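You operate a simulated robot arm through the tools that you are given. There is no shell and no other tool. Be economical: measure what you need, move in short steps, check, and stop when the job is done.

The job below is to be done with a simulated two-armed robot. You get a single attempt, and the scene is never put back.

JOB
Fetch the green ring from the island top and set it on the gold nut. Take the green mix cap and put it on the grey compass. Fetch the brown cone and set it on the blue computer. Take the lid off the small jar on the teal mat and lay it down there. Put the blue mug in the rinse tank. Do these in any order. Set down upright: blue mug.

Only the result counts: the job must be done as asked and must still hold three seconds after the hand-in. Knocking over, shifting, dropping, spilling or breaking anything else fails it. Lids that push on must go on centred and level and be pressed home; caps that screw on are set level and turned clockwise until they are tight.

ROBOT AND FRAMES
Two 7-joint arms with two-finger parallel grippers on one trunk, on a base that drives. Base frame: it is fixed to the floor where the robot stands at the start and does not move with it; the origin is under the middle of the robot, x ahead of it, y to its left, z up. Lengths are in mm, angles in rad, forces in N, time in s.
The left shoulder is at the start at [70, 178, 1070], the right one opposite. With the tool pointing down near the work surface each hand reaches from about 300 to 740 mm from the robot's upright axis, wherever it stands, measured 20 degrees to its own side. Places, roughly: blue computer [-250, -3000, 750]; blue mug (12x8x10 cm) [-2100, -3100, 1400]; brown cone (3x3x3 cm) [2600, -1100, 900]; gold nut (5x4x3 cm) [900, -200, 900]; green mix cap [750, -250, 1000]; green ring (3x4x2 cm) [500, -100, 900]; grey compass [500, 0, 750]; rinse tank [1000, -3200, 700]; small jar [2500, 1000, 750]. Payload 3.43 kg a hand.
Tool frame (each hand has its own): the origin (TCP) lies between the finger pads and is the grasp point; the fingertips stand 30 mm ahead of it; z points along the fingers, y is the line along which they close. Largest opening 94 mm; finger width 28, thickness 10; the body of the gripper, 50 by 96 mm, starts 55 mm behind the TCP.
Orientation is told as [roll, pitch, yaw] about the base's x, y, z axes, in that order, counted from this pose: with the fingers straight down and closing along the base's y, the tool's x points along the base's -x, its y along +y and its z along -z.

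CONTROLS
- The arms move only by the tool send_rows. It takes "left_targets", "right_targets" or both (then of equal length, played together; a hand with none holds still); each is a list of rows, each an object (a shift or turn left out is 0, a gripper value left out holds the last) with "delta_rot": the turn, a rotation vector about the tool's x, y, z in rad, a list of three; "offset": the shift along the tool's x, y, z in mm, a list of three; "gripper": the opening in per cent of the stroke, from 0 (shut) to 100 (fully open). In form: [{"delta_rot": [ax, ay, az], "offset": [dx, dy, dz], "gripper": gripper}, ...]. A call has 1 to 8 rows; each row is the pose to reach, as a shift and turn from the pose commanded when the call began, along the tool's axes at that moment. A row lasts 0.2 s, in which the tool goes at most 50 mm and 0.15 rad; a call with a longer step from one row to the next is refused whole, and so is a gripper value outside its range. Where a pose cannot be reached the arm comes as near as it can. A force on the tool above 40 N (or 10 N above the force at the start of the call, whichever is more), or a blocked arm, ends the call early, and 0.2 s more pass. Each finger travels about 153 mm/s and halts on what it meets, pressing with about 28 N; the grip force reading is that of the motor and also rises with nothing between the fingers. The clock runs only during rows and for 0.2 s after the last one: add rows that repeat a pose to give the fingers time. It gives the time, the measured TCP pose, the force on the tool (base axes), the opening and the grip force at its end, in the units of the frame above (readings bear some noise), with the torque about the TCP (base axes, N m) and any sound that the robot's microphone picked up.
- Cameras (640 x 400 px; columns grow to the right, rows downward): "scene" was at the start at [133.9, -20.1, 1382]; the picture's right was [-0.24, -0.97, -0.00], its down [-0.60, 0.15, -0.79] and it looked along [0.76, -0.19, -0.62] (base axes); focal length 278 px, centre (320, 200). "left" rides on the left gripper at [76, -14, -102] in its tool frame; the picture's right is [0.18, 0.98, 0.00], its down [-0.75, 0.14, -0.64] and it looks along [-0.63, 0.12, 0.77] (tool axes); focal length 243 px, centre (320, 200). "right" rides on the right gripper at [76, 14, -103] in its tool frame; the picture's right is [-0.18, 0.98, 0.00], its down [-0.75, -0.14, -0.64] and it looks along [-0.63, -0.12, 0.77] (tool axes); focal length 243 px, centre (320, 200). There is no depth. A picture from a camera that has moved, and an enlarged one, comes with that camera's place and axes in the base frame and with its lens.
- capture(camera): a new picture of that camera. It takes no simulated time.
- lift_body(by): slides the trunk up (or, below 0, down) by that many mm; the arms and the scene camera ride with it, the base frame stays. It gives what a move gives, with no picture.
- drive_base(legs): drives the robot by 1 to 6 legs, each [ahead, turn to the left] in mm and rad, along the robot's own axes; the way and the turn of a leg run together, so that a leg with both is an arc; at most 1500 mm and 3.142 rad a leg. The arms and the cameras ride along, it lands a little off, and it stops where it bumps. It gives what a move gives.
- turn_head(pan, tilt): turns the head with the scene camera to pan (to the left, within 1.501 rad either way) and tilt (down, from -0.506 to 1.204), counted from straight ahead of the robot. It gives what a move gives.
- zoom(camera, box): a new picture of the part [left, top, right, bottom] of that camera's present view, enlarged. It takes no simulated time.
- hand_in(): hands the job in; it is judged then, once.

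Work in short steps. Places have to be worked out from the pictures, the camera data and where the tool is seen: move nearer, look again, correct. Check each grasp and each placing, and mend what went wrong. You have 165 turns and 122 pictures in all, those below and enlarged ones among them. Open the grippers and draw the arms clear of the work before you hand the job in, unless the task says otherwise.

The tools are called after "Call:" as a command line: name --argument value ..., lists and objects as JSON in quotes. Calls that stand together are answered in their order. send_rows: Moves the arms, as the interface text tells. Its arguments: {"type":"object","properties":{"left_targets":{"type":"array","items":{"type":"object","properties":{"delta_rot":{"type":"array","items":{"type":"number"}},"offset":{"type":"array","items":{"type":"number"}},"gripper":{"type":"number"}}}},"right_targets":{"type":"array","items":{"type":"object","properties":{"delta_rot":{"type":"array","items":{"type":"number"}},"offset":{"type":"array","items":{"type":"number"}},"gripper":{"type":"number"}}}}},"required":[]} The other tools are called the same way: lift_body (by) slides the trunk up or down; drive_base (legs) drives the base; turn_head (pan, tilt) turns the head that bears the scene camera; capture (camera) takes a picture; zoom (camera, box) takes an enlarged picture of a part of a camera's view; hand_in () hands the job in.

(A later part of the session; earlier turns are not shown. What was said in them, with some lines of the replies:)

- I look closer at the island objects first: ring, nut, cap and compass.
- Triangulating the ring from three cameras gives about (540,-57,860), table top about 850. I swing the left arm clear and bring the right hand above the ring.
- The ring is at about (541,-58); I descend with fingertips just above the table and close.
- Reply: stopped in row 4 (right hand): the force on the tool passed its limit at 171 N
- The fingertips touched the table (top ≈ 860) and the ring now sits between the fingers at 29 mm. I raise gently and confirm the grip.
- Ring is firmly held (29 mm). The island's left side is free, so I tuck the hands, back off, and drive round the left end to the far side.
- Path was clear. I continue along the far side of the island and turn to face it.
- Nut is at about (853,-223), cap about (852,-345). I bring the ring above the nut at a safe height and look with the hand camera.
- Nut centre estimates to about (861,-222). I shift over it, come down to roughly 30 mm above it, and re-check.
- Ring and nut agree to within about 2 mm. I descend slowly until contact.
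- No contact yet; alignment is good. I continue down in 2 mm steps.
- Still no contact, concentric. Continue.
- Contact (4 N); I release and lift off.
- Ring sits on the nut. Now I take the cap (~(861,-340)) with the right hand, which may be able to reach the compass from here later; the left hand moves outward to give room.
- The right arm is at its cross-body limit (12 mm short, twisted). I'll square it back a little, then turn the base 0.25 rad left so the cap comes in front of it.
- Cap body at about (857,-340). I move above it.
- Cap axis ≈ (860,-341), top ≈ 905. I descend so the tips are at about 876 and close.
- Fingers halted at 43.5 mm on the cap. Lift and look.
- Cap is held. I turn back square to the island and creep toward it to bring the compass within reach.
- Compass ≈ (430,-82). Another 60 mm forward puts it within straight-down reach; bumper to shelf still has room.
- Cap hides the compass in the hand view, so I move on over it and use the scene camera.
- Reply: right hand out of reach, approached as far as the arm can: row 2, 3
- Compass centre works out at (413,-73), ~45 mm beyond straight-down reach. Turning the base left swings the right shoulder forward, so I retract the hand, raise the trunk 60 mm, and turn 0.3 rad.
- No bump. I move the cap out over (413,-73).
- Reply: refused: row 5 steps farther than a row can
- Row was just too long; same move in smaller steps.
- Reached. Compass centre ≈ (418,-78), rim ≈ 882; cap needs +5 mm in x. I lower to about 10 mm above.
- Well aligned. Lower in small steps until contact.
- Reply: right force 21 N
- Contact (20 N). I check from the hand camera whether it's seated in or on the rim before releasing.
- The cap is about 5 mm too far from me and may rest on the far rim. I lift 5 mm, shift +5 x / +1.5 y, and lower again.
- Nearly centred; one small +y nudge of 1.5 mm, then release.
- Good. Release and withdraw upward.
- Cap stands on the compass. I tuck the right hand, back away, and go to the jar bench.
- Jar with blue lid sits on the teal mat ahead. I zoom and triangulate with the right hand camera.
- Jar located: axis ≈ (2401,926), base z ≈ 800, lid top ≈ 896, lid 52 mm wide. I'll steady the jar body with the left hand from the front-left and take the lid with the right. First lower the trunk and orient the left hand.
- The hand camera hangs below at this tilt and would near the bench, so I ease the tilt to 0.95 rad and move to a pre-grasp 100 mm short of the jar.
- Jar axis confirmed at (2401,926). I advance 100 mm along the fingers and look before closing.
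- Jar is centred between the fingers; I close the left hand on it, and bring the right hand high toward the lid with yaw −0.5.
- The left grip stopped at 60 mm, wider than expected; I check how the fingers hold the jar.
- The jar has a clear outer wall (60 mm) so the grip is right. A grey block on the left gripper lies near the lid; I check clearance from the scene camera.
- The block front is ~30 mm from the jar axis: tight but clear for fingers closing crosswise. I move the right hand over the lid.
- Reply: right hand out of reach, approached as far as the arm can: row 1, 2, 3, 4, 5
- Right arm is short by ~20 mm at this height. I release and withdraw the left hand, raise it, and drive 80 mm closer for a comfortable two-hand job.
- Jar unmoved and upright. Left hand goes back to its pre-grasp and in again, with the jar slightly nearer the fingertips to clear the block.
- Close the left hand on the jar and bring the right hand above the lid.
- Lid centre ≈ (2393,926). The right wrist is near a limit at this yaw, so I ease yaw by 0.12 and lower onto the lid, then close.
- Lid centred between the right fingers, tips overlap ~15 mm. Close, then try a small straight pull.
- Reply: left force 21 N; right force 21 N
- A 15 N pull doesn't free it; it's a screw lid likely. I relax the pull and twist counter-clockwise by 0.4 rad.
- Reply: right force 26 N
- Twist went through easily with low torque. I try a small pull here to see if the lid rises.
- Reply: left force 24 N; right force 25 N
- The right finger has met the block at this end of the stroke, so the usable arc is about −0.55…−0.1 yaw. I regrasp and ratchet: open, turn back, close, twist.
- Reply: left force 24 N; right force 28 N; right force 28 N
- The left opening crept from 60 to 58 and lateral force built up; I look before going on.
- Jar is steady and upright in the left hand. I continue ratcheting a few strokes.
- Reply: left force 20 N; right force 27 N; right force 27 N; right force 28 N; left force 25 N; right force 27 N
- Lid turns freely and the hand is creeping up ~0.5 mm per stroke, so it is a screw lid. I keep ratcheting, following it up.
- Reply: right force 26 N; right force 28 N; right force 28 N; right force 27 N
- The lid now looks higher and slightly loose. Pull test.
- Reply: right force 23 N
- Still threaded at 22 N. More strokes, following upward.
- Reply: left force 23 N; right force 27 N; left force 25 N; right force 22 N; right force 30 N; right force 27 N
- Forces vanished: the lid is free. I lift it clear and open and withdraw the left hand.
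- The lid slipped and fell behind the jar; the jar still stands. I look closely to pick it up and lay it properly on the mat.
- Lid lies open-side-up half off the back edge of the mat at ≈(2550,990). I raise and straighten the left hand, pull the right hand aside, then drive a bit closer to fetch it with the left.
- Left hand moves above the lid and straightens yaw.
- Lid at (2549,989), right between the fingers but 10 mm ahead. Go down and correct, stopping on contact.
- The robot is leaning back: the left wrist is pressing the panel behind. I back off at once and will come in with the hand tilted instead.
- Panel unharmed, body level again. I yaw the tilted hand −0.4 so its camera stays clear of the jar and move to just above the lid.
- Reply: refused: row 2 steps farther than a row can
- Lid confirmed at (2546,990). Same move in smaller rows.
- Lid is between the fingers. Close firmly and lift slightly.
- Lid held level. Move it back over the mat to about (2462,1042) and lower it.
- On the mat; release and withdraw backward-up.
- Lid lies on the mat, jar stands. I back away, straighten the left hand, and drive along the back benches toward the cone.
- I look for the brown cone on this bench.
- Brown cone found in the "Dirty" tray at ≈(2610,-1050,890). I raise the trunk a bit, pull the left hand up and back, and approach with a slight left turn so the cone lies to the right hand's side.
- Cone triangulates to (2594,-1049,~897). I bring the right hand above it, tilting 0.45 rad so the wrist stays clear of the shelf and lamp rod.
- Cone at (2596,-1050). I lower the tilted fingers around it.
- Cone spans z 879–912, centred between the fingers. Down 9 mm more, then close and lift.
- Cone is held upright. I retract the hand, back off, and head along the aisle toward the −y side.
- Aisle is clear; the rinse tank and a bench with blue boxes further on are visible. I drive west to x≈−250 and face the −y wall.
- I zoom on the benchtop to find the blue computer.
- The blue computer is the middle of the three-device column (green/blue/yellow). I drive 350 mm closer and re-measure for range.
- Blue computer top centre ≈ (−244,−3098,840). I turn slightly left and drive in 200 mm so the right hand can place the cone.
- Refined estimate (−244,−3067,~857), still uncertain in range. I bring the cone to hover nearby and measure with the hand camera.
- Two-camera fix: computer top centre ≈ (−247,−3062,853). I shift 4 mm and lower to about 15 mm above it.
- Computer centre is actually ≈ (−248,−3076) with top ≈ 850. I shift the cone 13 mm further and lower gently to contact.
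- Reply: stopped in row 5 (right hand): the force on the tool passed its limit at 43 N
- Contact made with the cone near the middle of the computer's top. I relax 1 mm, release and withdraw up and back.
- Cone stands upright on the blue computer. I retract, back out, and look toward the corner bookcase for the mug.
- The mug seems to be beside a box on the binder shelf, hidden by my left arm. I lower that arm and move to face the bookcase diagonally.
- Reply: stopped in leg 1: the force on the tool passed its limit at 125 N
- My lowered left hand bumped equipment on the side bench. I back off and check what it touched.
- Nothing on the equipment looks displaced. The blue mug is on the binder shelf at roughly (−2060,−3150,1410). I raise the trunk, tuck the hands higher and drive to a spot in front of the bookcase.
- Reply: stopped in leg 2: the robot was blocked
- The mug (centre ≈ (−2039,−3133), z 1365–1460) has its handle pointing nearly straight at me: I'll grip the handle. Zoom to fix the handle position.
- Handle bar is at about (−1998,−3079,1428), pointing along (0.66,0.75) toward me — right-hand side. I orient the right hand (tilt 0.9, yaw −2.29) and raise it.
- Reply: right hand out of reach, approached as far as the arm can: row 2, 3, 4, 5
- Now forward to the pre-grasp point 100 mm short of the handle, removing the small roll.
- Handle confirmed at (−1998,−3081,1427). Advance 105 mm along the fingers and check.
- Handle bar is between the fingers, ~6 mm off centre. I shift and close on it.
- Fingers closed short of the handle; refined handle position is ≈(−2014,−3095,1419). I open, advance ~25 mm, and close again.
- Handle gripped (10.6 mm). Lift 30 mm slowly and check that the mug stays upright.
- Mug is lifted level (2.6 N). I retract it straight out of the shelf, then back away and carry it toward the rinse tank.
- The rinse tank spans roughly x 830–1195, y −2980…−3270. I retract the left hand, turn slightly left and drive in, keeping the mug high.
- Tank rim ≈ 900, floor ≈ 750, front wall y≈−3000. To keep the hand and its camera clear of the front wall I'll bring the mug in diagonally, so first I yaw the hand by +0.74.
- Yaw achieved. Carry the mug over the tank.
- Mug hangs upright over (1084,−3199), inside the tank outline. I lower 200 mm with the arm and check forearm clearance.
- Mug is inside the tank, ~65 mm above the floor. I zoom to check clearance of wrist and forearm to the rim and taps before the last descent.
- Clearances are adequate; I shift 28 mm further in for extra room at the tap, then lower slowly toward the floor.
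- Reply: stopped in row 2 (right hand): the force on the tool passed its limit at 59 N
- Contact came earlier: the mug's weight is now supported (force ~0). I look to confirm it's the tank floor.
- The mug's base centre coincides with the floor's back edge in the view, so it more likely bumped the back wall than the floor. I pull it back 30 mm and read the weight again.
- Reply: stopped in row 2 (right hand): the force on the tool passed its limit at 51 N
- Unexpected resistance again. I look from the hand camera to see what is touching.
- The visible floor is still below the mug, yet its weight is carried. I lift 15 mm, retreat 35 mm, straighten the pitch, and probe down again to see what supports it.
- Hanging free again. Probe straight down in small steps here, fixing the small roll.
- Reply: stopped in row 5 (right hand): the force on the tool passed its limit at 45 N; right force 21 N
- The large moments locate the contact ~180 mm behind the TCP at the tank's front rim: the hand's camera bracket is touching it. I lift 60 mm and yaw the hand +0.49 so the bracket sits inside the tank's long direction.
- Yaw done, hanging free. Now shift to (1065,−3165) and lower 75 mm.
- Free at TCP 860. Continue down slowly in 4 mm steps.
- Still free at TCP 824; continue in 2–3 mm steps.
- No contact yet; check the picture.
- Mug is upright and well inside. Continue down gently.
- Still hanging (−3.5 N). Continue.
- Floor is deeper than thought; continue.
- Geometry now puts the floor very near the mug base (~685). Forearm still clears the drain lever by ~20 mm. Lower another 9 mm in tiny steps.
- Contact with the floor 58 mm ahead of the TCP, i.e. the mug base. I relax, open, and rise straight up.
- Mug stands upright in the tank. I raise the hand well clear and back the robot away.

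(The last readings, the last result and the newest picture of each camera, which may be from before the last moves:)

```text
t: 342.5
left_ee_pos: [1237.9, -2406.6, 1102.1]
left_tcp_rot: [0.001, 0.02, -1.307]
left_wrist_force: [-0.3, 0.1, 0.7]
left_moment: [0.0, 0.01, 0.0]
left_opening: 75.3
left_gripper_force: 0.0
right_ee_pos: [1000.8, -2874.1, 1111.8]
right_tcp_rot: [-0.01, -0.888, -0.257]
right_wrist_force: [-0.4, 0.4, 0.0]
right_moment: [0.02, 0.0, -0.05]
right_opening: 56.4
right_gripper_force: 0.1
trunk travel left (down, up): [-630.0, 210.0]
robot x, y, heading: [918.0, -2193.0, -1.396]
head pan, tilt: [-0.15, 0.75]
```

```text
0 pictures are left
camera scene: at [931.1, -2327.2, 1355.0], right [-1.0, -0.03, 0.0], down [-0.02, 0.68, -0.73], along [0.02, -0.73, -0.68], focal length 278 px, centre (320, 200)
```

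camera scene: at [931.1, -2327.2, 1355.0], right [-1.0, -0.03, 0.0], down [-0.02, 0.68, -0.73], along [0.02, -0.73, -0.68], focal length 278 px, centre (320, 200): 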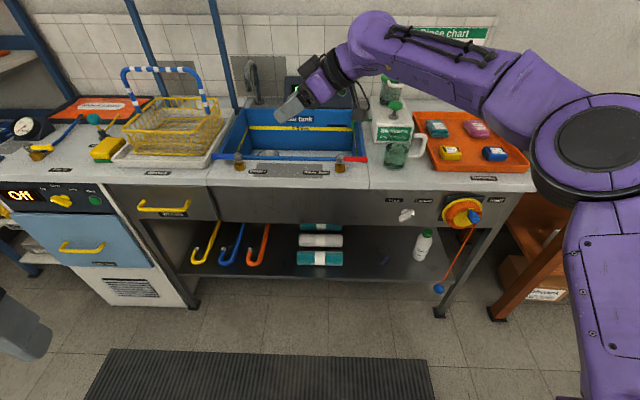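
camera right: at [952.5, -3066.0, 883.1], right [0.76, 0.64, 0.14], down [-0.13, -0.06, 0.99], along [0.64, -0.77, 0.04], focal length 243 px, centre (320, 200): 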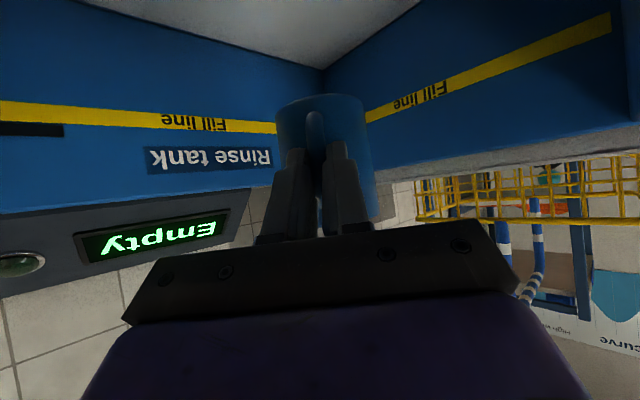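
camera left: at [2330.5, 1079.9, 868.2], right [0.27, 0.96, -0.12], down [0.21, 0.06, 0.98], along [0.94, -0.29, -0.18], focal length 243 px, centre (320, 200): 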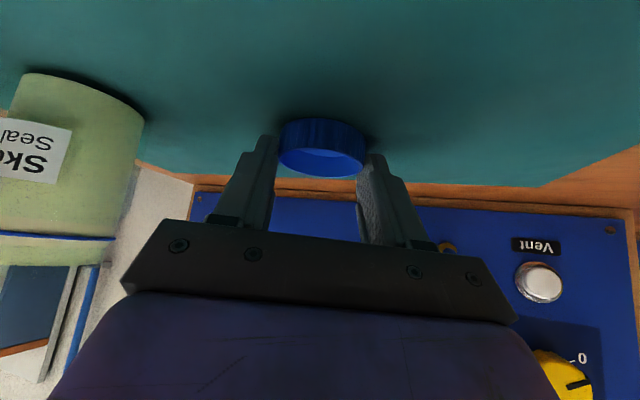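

All five jobs are in place, both hands are open, and the arms are clear of the work, so I hand in.

Call:
hand_in

```text
The job is handed in.
```

I finished all five tasks and handed in; the result has not been reported back to me.

- **Ring:** on the gold nut.
- **Cap:** on the grey compass.
- **Cone:** upright on the blue computer, but toward its back-left edge rather than centred.
- **Jar lid:** unscrewed and lying open side up on the teal mat. It slipped and fell beside the mat's edge first, so I picked it up and laid it down again; the jar stayed upright.
- **Mug:** upright in the rinse tank.

There were some contacts along the way:
- The left hand bumped the grey equipment box.
- The left wrist leaned on the blue panel behind the jar bench.
- The base was blocked once near the bookcase; I didn't find out what it hit.
- The right hand touched the tank rim.

I saw nothing displaced at the box or the panel. I did not check around the bookcase, and my last look at the tank was from a distance.
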